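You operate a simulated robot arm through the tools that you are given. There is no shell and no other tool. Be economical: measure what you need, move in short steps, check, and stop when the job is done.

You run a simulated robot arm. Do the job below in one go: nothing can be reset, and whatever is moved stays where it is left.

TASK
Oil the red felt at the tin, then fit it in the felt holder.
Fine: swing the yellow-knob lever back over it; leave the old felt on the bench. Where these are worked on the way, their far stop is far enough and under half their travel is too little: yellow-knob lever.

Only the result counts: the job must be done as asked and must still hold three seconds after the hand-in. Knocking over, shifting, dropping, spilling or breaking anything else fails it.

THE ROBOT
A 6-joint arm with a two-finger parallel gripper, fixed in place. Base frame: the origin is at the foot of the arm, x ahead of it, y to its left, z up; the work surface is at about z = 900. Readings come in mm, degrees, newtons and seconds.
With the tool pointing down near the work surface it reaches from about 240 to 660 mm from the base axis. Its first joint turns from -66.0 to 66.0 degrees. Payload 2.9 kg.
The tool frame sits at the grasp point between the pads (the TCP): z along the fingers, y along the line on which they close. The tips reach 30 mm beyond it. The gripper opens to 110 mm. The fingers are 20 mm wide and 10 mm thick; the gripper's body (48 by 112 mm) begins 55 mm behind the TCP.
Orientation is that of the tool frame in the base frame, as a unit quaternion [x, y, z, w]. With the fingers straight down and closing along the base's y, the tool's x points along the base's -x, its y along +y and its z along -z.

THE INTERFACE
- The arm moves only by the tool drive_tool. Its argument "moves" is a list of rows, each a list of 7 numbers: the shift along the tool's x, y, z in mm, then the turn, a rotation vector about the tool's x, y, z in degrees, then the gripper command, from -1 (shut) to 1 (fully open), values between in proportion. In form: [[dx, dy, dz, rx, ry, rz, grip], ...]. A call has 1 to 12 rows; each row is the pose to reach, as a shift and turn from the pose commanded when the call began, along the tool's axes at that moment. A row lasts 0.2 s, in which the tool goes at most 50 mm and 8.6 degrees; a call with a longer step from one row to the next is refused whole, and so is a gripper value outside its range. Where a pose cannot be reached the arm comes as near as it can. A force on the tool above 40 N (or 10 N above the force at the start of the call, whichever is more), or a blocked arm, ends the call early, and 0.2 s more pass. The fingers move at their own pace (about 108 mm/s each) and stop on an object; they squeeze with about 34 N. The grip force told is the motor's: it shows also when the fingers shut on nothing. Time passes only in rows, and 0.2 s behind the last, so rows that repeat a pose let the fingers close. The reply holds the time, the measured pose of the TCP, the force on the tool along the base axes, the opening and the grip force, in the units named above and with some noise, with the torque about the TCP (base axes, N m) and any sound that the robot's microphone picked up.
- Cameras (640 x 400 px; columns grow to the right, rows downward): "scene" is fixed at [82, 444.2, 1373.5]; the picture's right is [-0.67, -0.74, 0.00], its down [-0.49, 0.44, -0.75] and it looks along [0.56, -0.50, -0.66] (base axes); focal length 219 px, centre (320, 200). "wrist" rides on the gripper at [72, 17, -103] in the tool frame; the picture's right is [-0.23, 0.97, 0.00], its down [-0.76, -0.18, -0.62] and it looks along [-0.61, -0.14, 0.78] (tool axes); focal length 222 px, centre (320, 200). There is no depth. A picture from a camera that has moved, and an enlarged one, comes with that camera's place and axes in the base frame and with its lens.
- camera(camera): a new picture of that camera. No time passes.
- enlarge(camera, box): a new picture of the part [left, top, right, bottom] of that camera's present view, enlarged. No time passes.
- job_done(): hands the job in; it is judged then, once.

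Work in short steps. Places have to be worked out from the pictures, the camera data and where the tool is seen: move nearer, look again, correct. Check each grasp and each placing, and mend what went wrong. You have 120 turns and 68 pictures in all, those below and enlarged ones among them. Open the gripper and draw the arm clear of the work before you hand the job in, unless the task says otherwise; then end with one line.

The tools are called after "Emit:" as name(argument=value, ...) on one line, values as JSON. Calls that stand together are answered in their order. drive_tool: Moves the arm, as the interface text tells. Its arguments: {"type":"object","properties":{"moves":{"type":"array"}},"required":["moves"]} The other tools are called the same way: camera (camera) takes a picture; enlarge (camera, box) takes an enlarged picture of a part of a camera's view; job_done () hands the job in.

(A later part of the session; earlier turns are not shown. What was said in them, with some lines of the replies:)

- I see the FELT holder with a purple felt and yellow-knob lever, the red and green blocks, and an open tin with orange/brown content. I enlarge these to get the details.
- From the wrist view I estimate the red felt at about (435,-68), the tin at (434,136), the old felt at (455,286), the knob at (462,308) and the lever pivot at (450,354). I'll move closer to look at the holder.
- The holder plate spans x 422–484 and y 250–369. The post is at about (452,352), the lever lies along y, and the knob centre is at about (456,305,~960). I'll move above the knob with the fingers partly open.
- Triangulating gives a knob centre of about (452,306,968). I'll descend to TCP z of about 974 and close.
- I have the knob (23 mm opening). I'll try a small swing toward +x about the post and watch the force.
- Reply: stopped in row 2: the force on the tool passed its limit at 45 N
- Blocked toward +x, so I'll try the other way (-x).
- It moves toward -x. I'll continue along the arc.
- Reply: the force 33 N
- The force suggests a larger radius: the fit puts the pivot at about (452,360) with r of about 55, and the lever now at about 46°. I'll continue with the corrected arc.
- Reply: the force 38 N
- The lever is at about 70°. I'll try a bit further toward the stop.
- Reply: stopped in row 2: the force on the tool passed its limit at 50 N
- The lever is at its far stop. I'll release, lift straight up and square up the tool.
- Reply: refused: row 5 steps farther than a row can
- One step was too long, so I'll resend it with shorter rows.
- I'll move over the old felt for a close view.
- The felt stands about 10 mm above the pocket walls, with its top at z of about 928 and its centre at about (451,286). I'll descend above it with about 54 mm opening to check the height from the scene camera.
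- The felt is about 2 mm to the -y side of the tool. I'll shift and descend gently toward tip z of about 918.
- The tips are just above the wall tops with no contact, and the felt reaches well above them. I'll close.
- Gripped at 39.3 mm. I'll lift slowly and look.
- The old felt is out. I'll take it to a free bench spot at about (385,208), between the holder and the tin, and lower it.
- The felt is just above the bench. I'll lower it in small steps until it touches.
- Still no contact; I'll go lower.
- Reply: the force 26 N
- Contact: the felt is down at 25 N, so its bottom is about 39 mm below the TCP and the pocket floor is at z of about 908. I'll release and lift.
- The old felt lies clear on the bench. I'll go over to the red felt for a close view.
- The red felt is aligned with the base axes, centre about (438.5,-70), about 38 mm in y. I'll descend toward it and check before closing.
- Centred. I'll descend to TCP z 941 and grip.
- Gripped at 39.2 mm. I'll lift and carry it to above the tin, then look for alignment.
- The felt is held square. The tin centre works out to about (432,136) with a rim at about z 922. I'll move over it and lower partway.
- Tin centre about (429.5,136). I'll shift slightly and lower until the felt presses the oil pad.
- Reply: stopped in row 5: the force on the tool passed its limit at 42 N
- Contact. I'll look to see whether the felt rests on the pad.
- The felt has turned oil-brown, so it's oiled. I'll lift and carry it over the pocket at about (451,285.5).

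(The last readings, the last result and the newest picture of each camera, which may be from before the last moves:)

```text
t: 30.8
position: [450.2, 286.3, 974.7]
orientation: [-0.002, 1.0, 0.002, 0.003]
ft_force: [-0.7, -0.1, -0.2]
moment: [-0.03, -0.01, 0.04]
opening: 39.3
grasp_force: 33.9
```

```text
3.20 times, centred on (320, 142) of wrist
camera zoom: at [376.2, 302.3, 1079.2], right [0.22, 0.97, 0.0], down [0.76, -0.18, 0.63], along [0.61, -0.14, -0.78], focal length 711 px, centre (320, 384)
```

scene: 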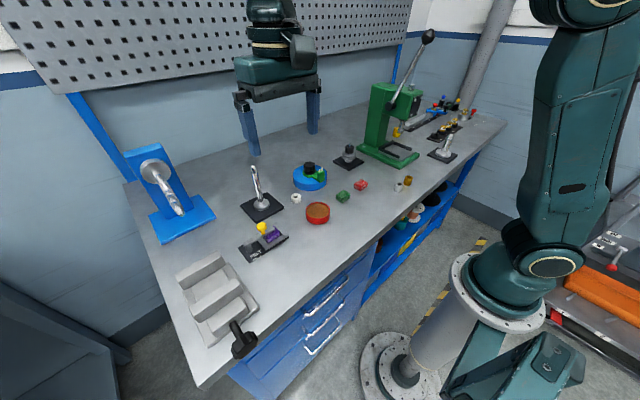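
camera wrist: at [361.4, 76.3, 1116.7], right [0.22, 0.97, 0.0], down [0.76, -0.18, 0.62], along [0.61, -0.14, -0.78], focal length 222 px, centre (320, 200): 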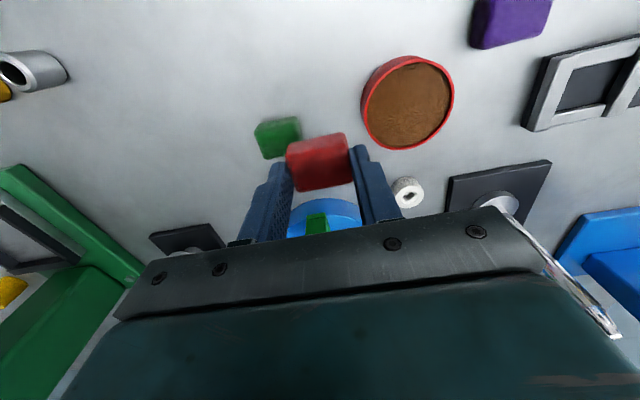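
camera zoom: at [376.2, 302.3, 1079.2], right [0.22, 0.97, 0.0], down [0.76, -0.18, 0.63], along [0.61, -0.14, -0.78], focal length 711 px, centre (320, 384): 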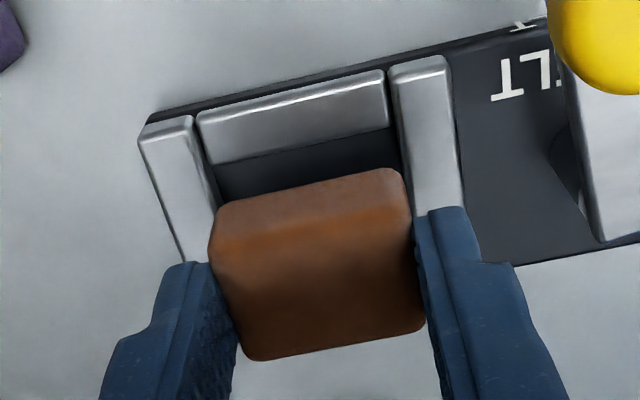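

The pocket centre works out to about (452,285), with about 3 mm clearance on each side. I'll shift by (+2,-0.7) and lower the felt in.

Emit:
drive_tool(moves=[[-2, -0.7, 5, 0.2, 0.3, 0.2, -1], [-2, -0.7, 12, 0.2, 0.3, 0.2, -1], [-2, -0.7, 17, 0.2, 0.3, 0.2, -1], [-2, -0.7, 20, 0.2, 0.3, 0.2, -1], [-2, -0.7, 22, 0.2, 0.3, 0.2, -1], [-2, -0.7, 22, 0.2, 0.3, 0.2, -1]])

Emit:
enlarge(camera="scene", box=[240, 215, 290, 254])

Emit:
enlarge(camera="wrist", box=[220, 80, 420, 205])

```text
t: 32.2
position: [451.3, 286.6, 951.6]
orientation: [0.0, 1.0, 0.0, 0.0]
ft_force: [0.4, 0.8, 0.6]
moment: [0.02, -0.02, 0.01]
opening: 39.2
grasp_force: 34.0
```

```text
10.26 times, centred on (265, 234) of scene
camera zoom: at [82.0, 444.2, 1373.5], right [-0.67, -0.74, 0.0], down [-0.49, 0.44, -0.75], along [0.56, -0.5, -0.66], focal length 2246 px, centre (884, -154)
```

zoom: 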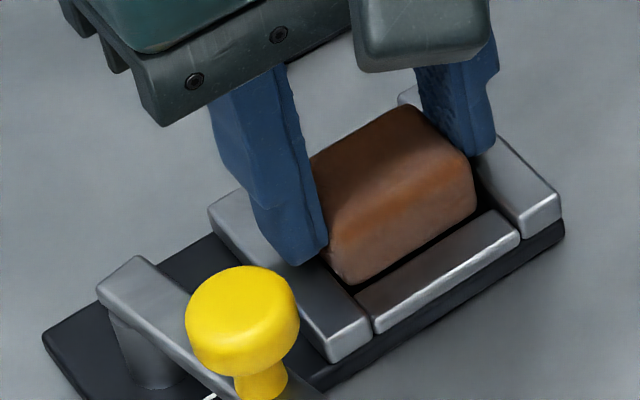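

```text
3.20 times, centred on (320, 142) of wrist
camera zoom: at [378.8, 302.3, 1057.1], right [0.23, 0.97, 0.0], down [0.76, -0.18, 0.62], along [0.61, -0.14, -0.78], focal length 711 px, centre (320, 384)
```

zoom: 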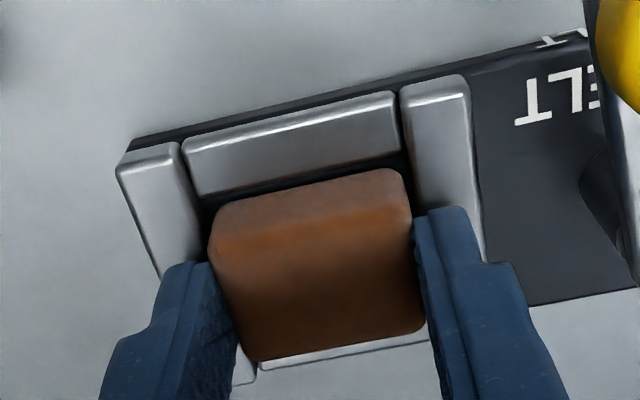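

It's going in cleanly. I'll lower the last few millimetres to the floor.

Emit:
drive_tool(moves=[[0, 0, 1, 0, 0, 0, -1], [0, 0, 2, 0, 0, 0, -1], [0, 0, 3, 0, 0, 0, -1], [0, 0, 3, 0, 0, 0, -1]])

```text
t: 33.2
position: [451.4, 285.6, 950.1]
orientation: [0.0, 1.0, 0.0, 0.0]
ft_force: [-0.9, -0.1, 1.7]
moment: [0.01, -0.01, -0.01]
opening: 39.2
grasp_force: 34.4
```

Emit:
drive_tool(moves=[[0, 0, 1, 0, 0, 0, -1], [0, 0, 2, 0, 0, 0, -1], [0, 0, 2, 0, 0, 0, -1]])

```text
t: 34.0
position: [452.3, 286.0, 949.2]
orientation: [0.0, 1.0, 0.001, 0.002]
ft_force: [-3.0, -1.4, 21.1]
moment: [-0.07, 0.1, 0.0]
opening: 39.4
grasp_force: 33.7
```

The felt is seated on the floor at 21 N. I'll release and rise.

Emit:
drive_tool(moves=[[0, 0, -0.5, 0, 0, 0, 0.0], [0, 0, -0.5, 0, 0, 0, 0.0], [0, 0, -0.5, 0, 0, 0, 0.0], [0, 0, -20, 0, 0, 0, 0.0], [0, 0, -50, 0, 0, 0, 0.0], [0, 0, -75, 0, 0, 0, 0.0], [0, 0, -75, 0, 0, 0, 0.0]])

Emit:
enlarge(camera="scene", box=[230, 205, 294, 255])

Emit:
enlarge(camera="wrist", box=[230, 20, 470, 170])

```text
t: 35.6
position: [452.1, 286.7, 1022.6]
orientation: [0.001, 1.0, -0.002, -0.001]
ft_force: [0.3, 0.1, -0.6]
moment: [0.01, -0.02, -0.03]
opening: 55.2
grasp_force: 0.1
```

```text
8.00 times, centred on (262, 230) of scene
camera zoom: at [82.0, 444.2, 1373.5], right [-0.67, -0.74, 0.0], down [-0.49, 0.44, -0.75], along [0.56, -0.5, -0.66], focal length 1752 px, centre (784, -40)
```

zoom: 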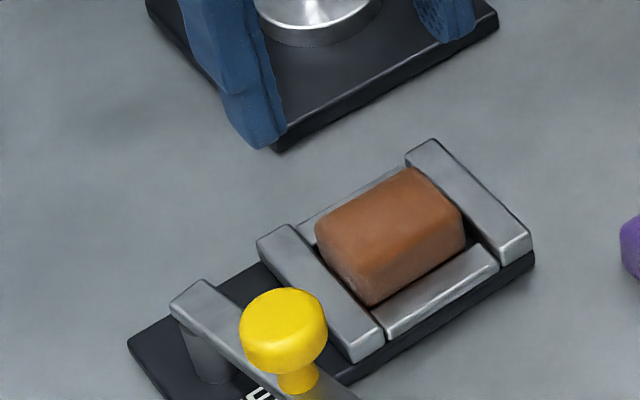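

```text
2.67 times, centred on (350, 95) of wrist
camera zoom: at [379.5, 302.4, 1127.5], right [0.23, 0.97, 0.0], down [0.76, -0.18, 0.62], along [0.61, -0.14, -0.78], focal length 592 px, centre (240, 480)
```

zoom: 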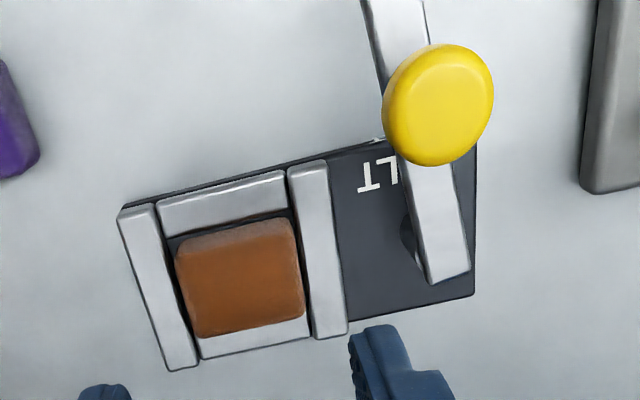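

The felt sits neatly in the pocket. Now I'll go back over the knob at about (400.5,343.4) and grip it.

Emit:
drive_tool(moves=[[17, 19, 0, 0, 0, 0, 0.0], [34, 38, 0, 0, 0, 0, 0.0], [51.5, 56.7, 0, 0, 0, 0, 0.0], [51.5, 56.7, 0, 0, 0, 0, 0.0], [51.5, 56.7, 25, 0, 0, 0, 0.0], [51.5, 56.7, 50, 0, 0, 0, 0.0], [51.5, 56.7, 50, 0, 0, 0, -1], [51.5, 56.7, 50, 0, 0, 0, -1], [51.5, 56.7, 50, 0, 0, 0, -1]])

```text
t: 37.6
position: [399.8, 342.0, 972.2]
orientation: [0.0, 1.0, 0.0, 0.0]
ft_force: [-0.7, 0.1, 0.0]
moment: [0.01, -0.23, 0.01]
opening: 23.0
grasp_force: 44.7
```

Knob gripped (23 mm). I'll swing back along the arc, first half.

Emit:
drive_tool(moves=[[-2.2, -5, 0, 0, 0, 0, -1], [-4.8, -9.8, 0, 0, 0, 0, -1], [-7.4, -13.7, 0, 0, 0, 0, -1], [-10.3, -17.5, 0, 0, 0, 0, -1], [-13.6, -21, 0, 0, 0, 0, -1], [-17, -24.2, 0, 0, 0, 0, -1], [-17, -24.2, 0, 0, 0, 0, -1]])

```text
t: 39.2
position: [416.7, 318.3, 972.9]
orientation: [-0.001, 1.0, 0.0, -0.001]
ft_force: [-4.2, 8.7, -1.0]
moment: [0.16, 0.1, 0.47]
opening: 22.9
grasp_force: 44.9
```

Smooth; now the second half.

Emit:
drive_tool(moves=[[-3.8, -2.8, 0, 0, 0, 0, -1], [-7.8, -5.5, 0, 0, 0, 0, -1], [-12, -7.7, 0, 0, 0, 0, -1], [-16.4, -9.5, 0, 0, 0, 0, -1], [-21, -11, 0, 0, 0, 0, -1], [-25.5, -12, 0, 0, 0, 0, -1], [-30, -12.6, 0, 0, 0, 0, -1], [-34, -12.8, 0, 0, 0, 0, -1], [-34, -12.8, 0, 0, 0, 0, -1]])

Emit:
enlarge(camera="scene", box=[230, 205, 294, 255])

```text
t: 41.2
position: [450.5, 304.9, 972.6]
orientation: [0.0, 1.0, -0.001, -0.001]
ft_force: [-6.4, 8.2, 4.4]
moment: [0.07, 0.45, 0.39]
opening: 22.8
grasp_force: 45.2
```

```text
8.00 times, centred on (262, 230) of scene
camera zoom: at [81.8, 444.4, 1373.5], right [-0.67, -0.74, 0.0], down [-0.49, 0.44, -0.75], along [0.56, -0.5, -0.66], focal length 1752 px, centre (784, -40)
```

zoom: 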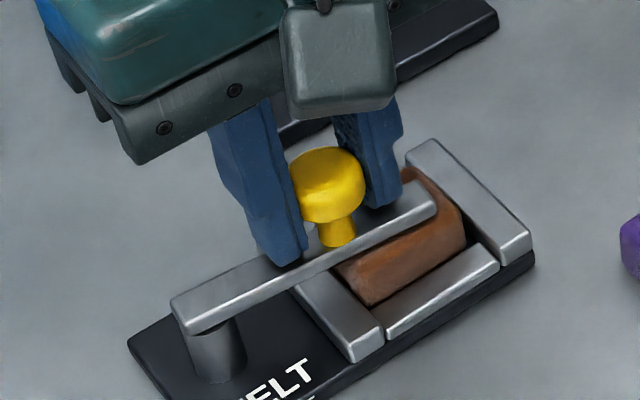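

The lever is over the felt. I'll nudge it to its stop with small steps.

Emit:
drive_tool(moves=[[-1.5, 0, 0, 0, 0, 0, -1], [-3, 0, 0, 0, 0, 0, -1], [-4.5, 0, 0, 0, 0, 0, -1], [-4.5, 0, 0, 0, 0, 0, -1]])

```text
t: 42.2
position: [455.3, 304.7, 971.7]
orientation: [0.0, 1.0, -0.001, 0.0]
ft_force: [-8.2, 1.3, 7.6]
moment: [0.02, 0.46, 0.41]
opening: 22.7
grasp_force: 45.2
```

Emit:
drive_tool(moves=[[-1.5, 0, 0, 0, 0, 0, -1], [-3, 0, 0, 0, 0, 0, -1], [-4.5, 0, 0, 0, 0, 0, -1], [-4.5, 0, 0, 0, 0, 0, -1]])

```text
t: 43.2
position: [458.3, 305.4, 971.6]
orientation: [-0.001, 1.0, -0.002, -0.002]
ft_force: [-27.5, -0.9, 12.2]
moment: [0.02, 0.13, 0.05]
opening: 22.9
grasp_force: 45.1
```

It's at the stop (27 N). I'll release, lift clear and check.

Emit:
drive_tool(moves=[[2, 0, 0, 0, 0, 0, -1], [2, 0, 0, 0, 0, 0, 0.0], [2, 0, 0, 0, 0, 0, 0.0], [2, 0, 0, 0, 0, 0, 0.0], [2, 0, -30, 0, 0, 0, 0.0], [2, 0, -70, 0, 0, 0, 0.0], [30, 0, -100, 0, 0, 0, 0.0], [60, 0, -130, 0, 0, 0, 0.0], [90, 0, -150, 0, 0, 0, 0.0], [90, 0, -150, 0, 0, 0, 0.0]])

Emit:
camera(camera="scene")

Emit:
enlarge(camera="scene", box=[220, 190, 332, 260])

Emit:
camera(camera="wrist")

```text
t: 45.4
position: [370.9, 304.5, 1122.1]
orientation: [0.001, 1.0, 0.0, -0.001]
ft_force: [-0.4, -0.4, -0.2]
moment: [-0.02, 0.01, 0.03]
opening: 54.9
grasp_force: 0.1
```

```text
22 pictures are left
```

scene: 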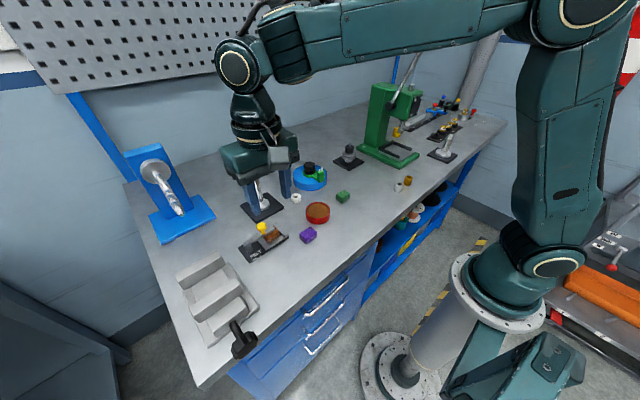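

```text
5.71 times, centred on (276, 225) of scene
camera zoom: at [82.0, 444.2, 1373.5], right [-0.67, -0.74, 0.0], down [-0.49, 0.44, -0.75], along [0.56, -0.5, -0.66], focal length 1251 px, centre (571, 57)
```

zoom: 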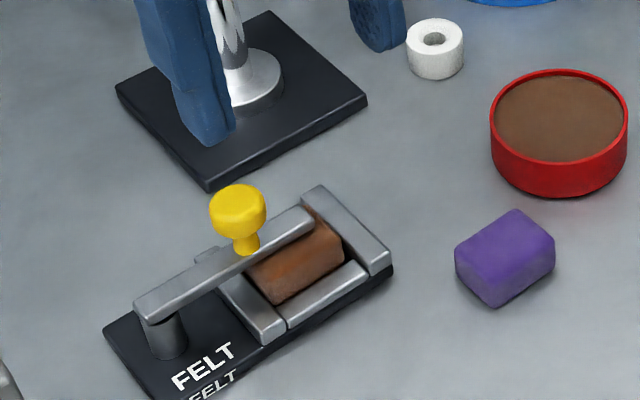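

```text
20 pictures are left
camera wrist: at [298.4, 321.2, 1227.5], right [0.23, 0.97, 0.0], down [0.76, -0.18, 0.62], along [0.61, -0.14, -0.78], focal length 222 px, centre (320, 200)
```

wrist: 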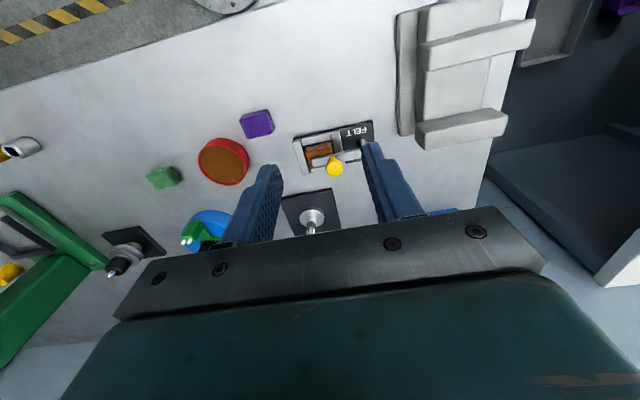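

The oiled felt is in the holder with the lever back over it, and the old felt is on the bench. The arm is clear and the gripper is open, so I'm handing in.

Emit:
job_done()

```text
The job is handed in.
```

The red felt is oiled and fitted in the felt holder, the yellow-knob lever is swung back over it to its stop, and the old felt is on the bench.
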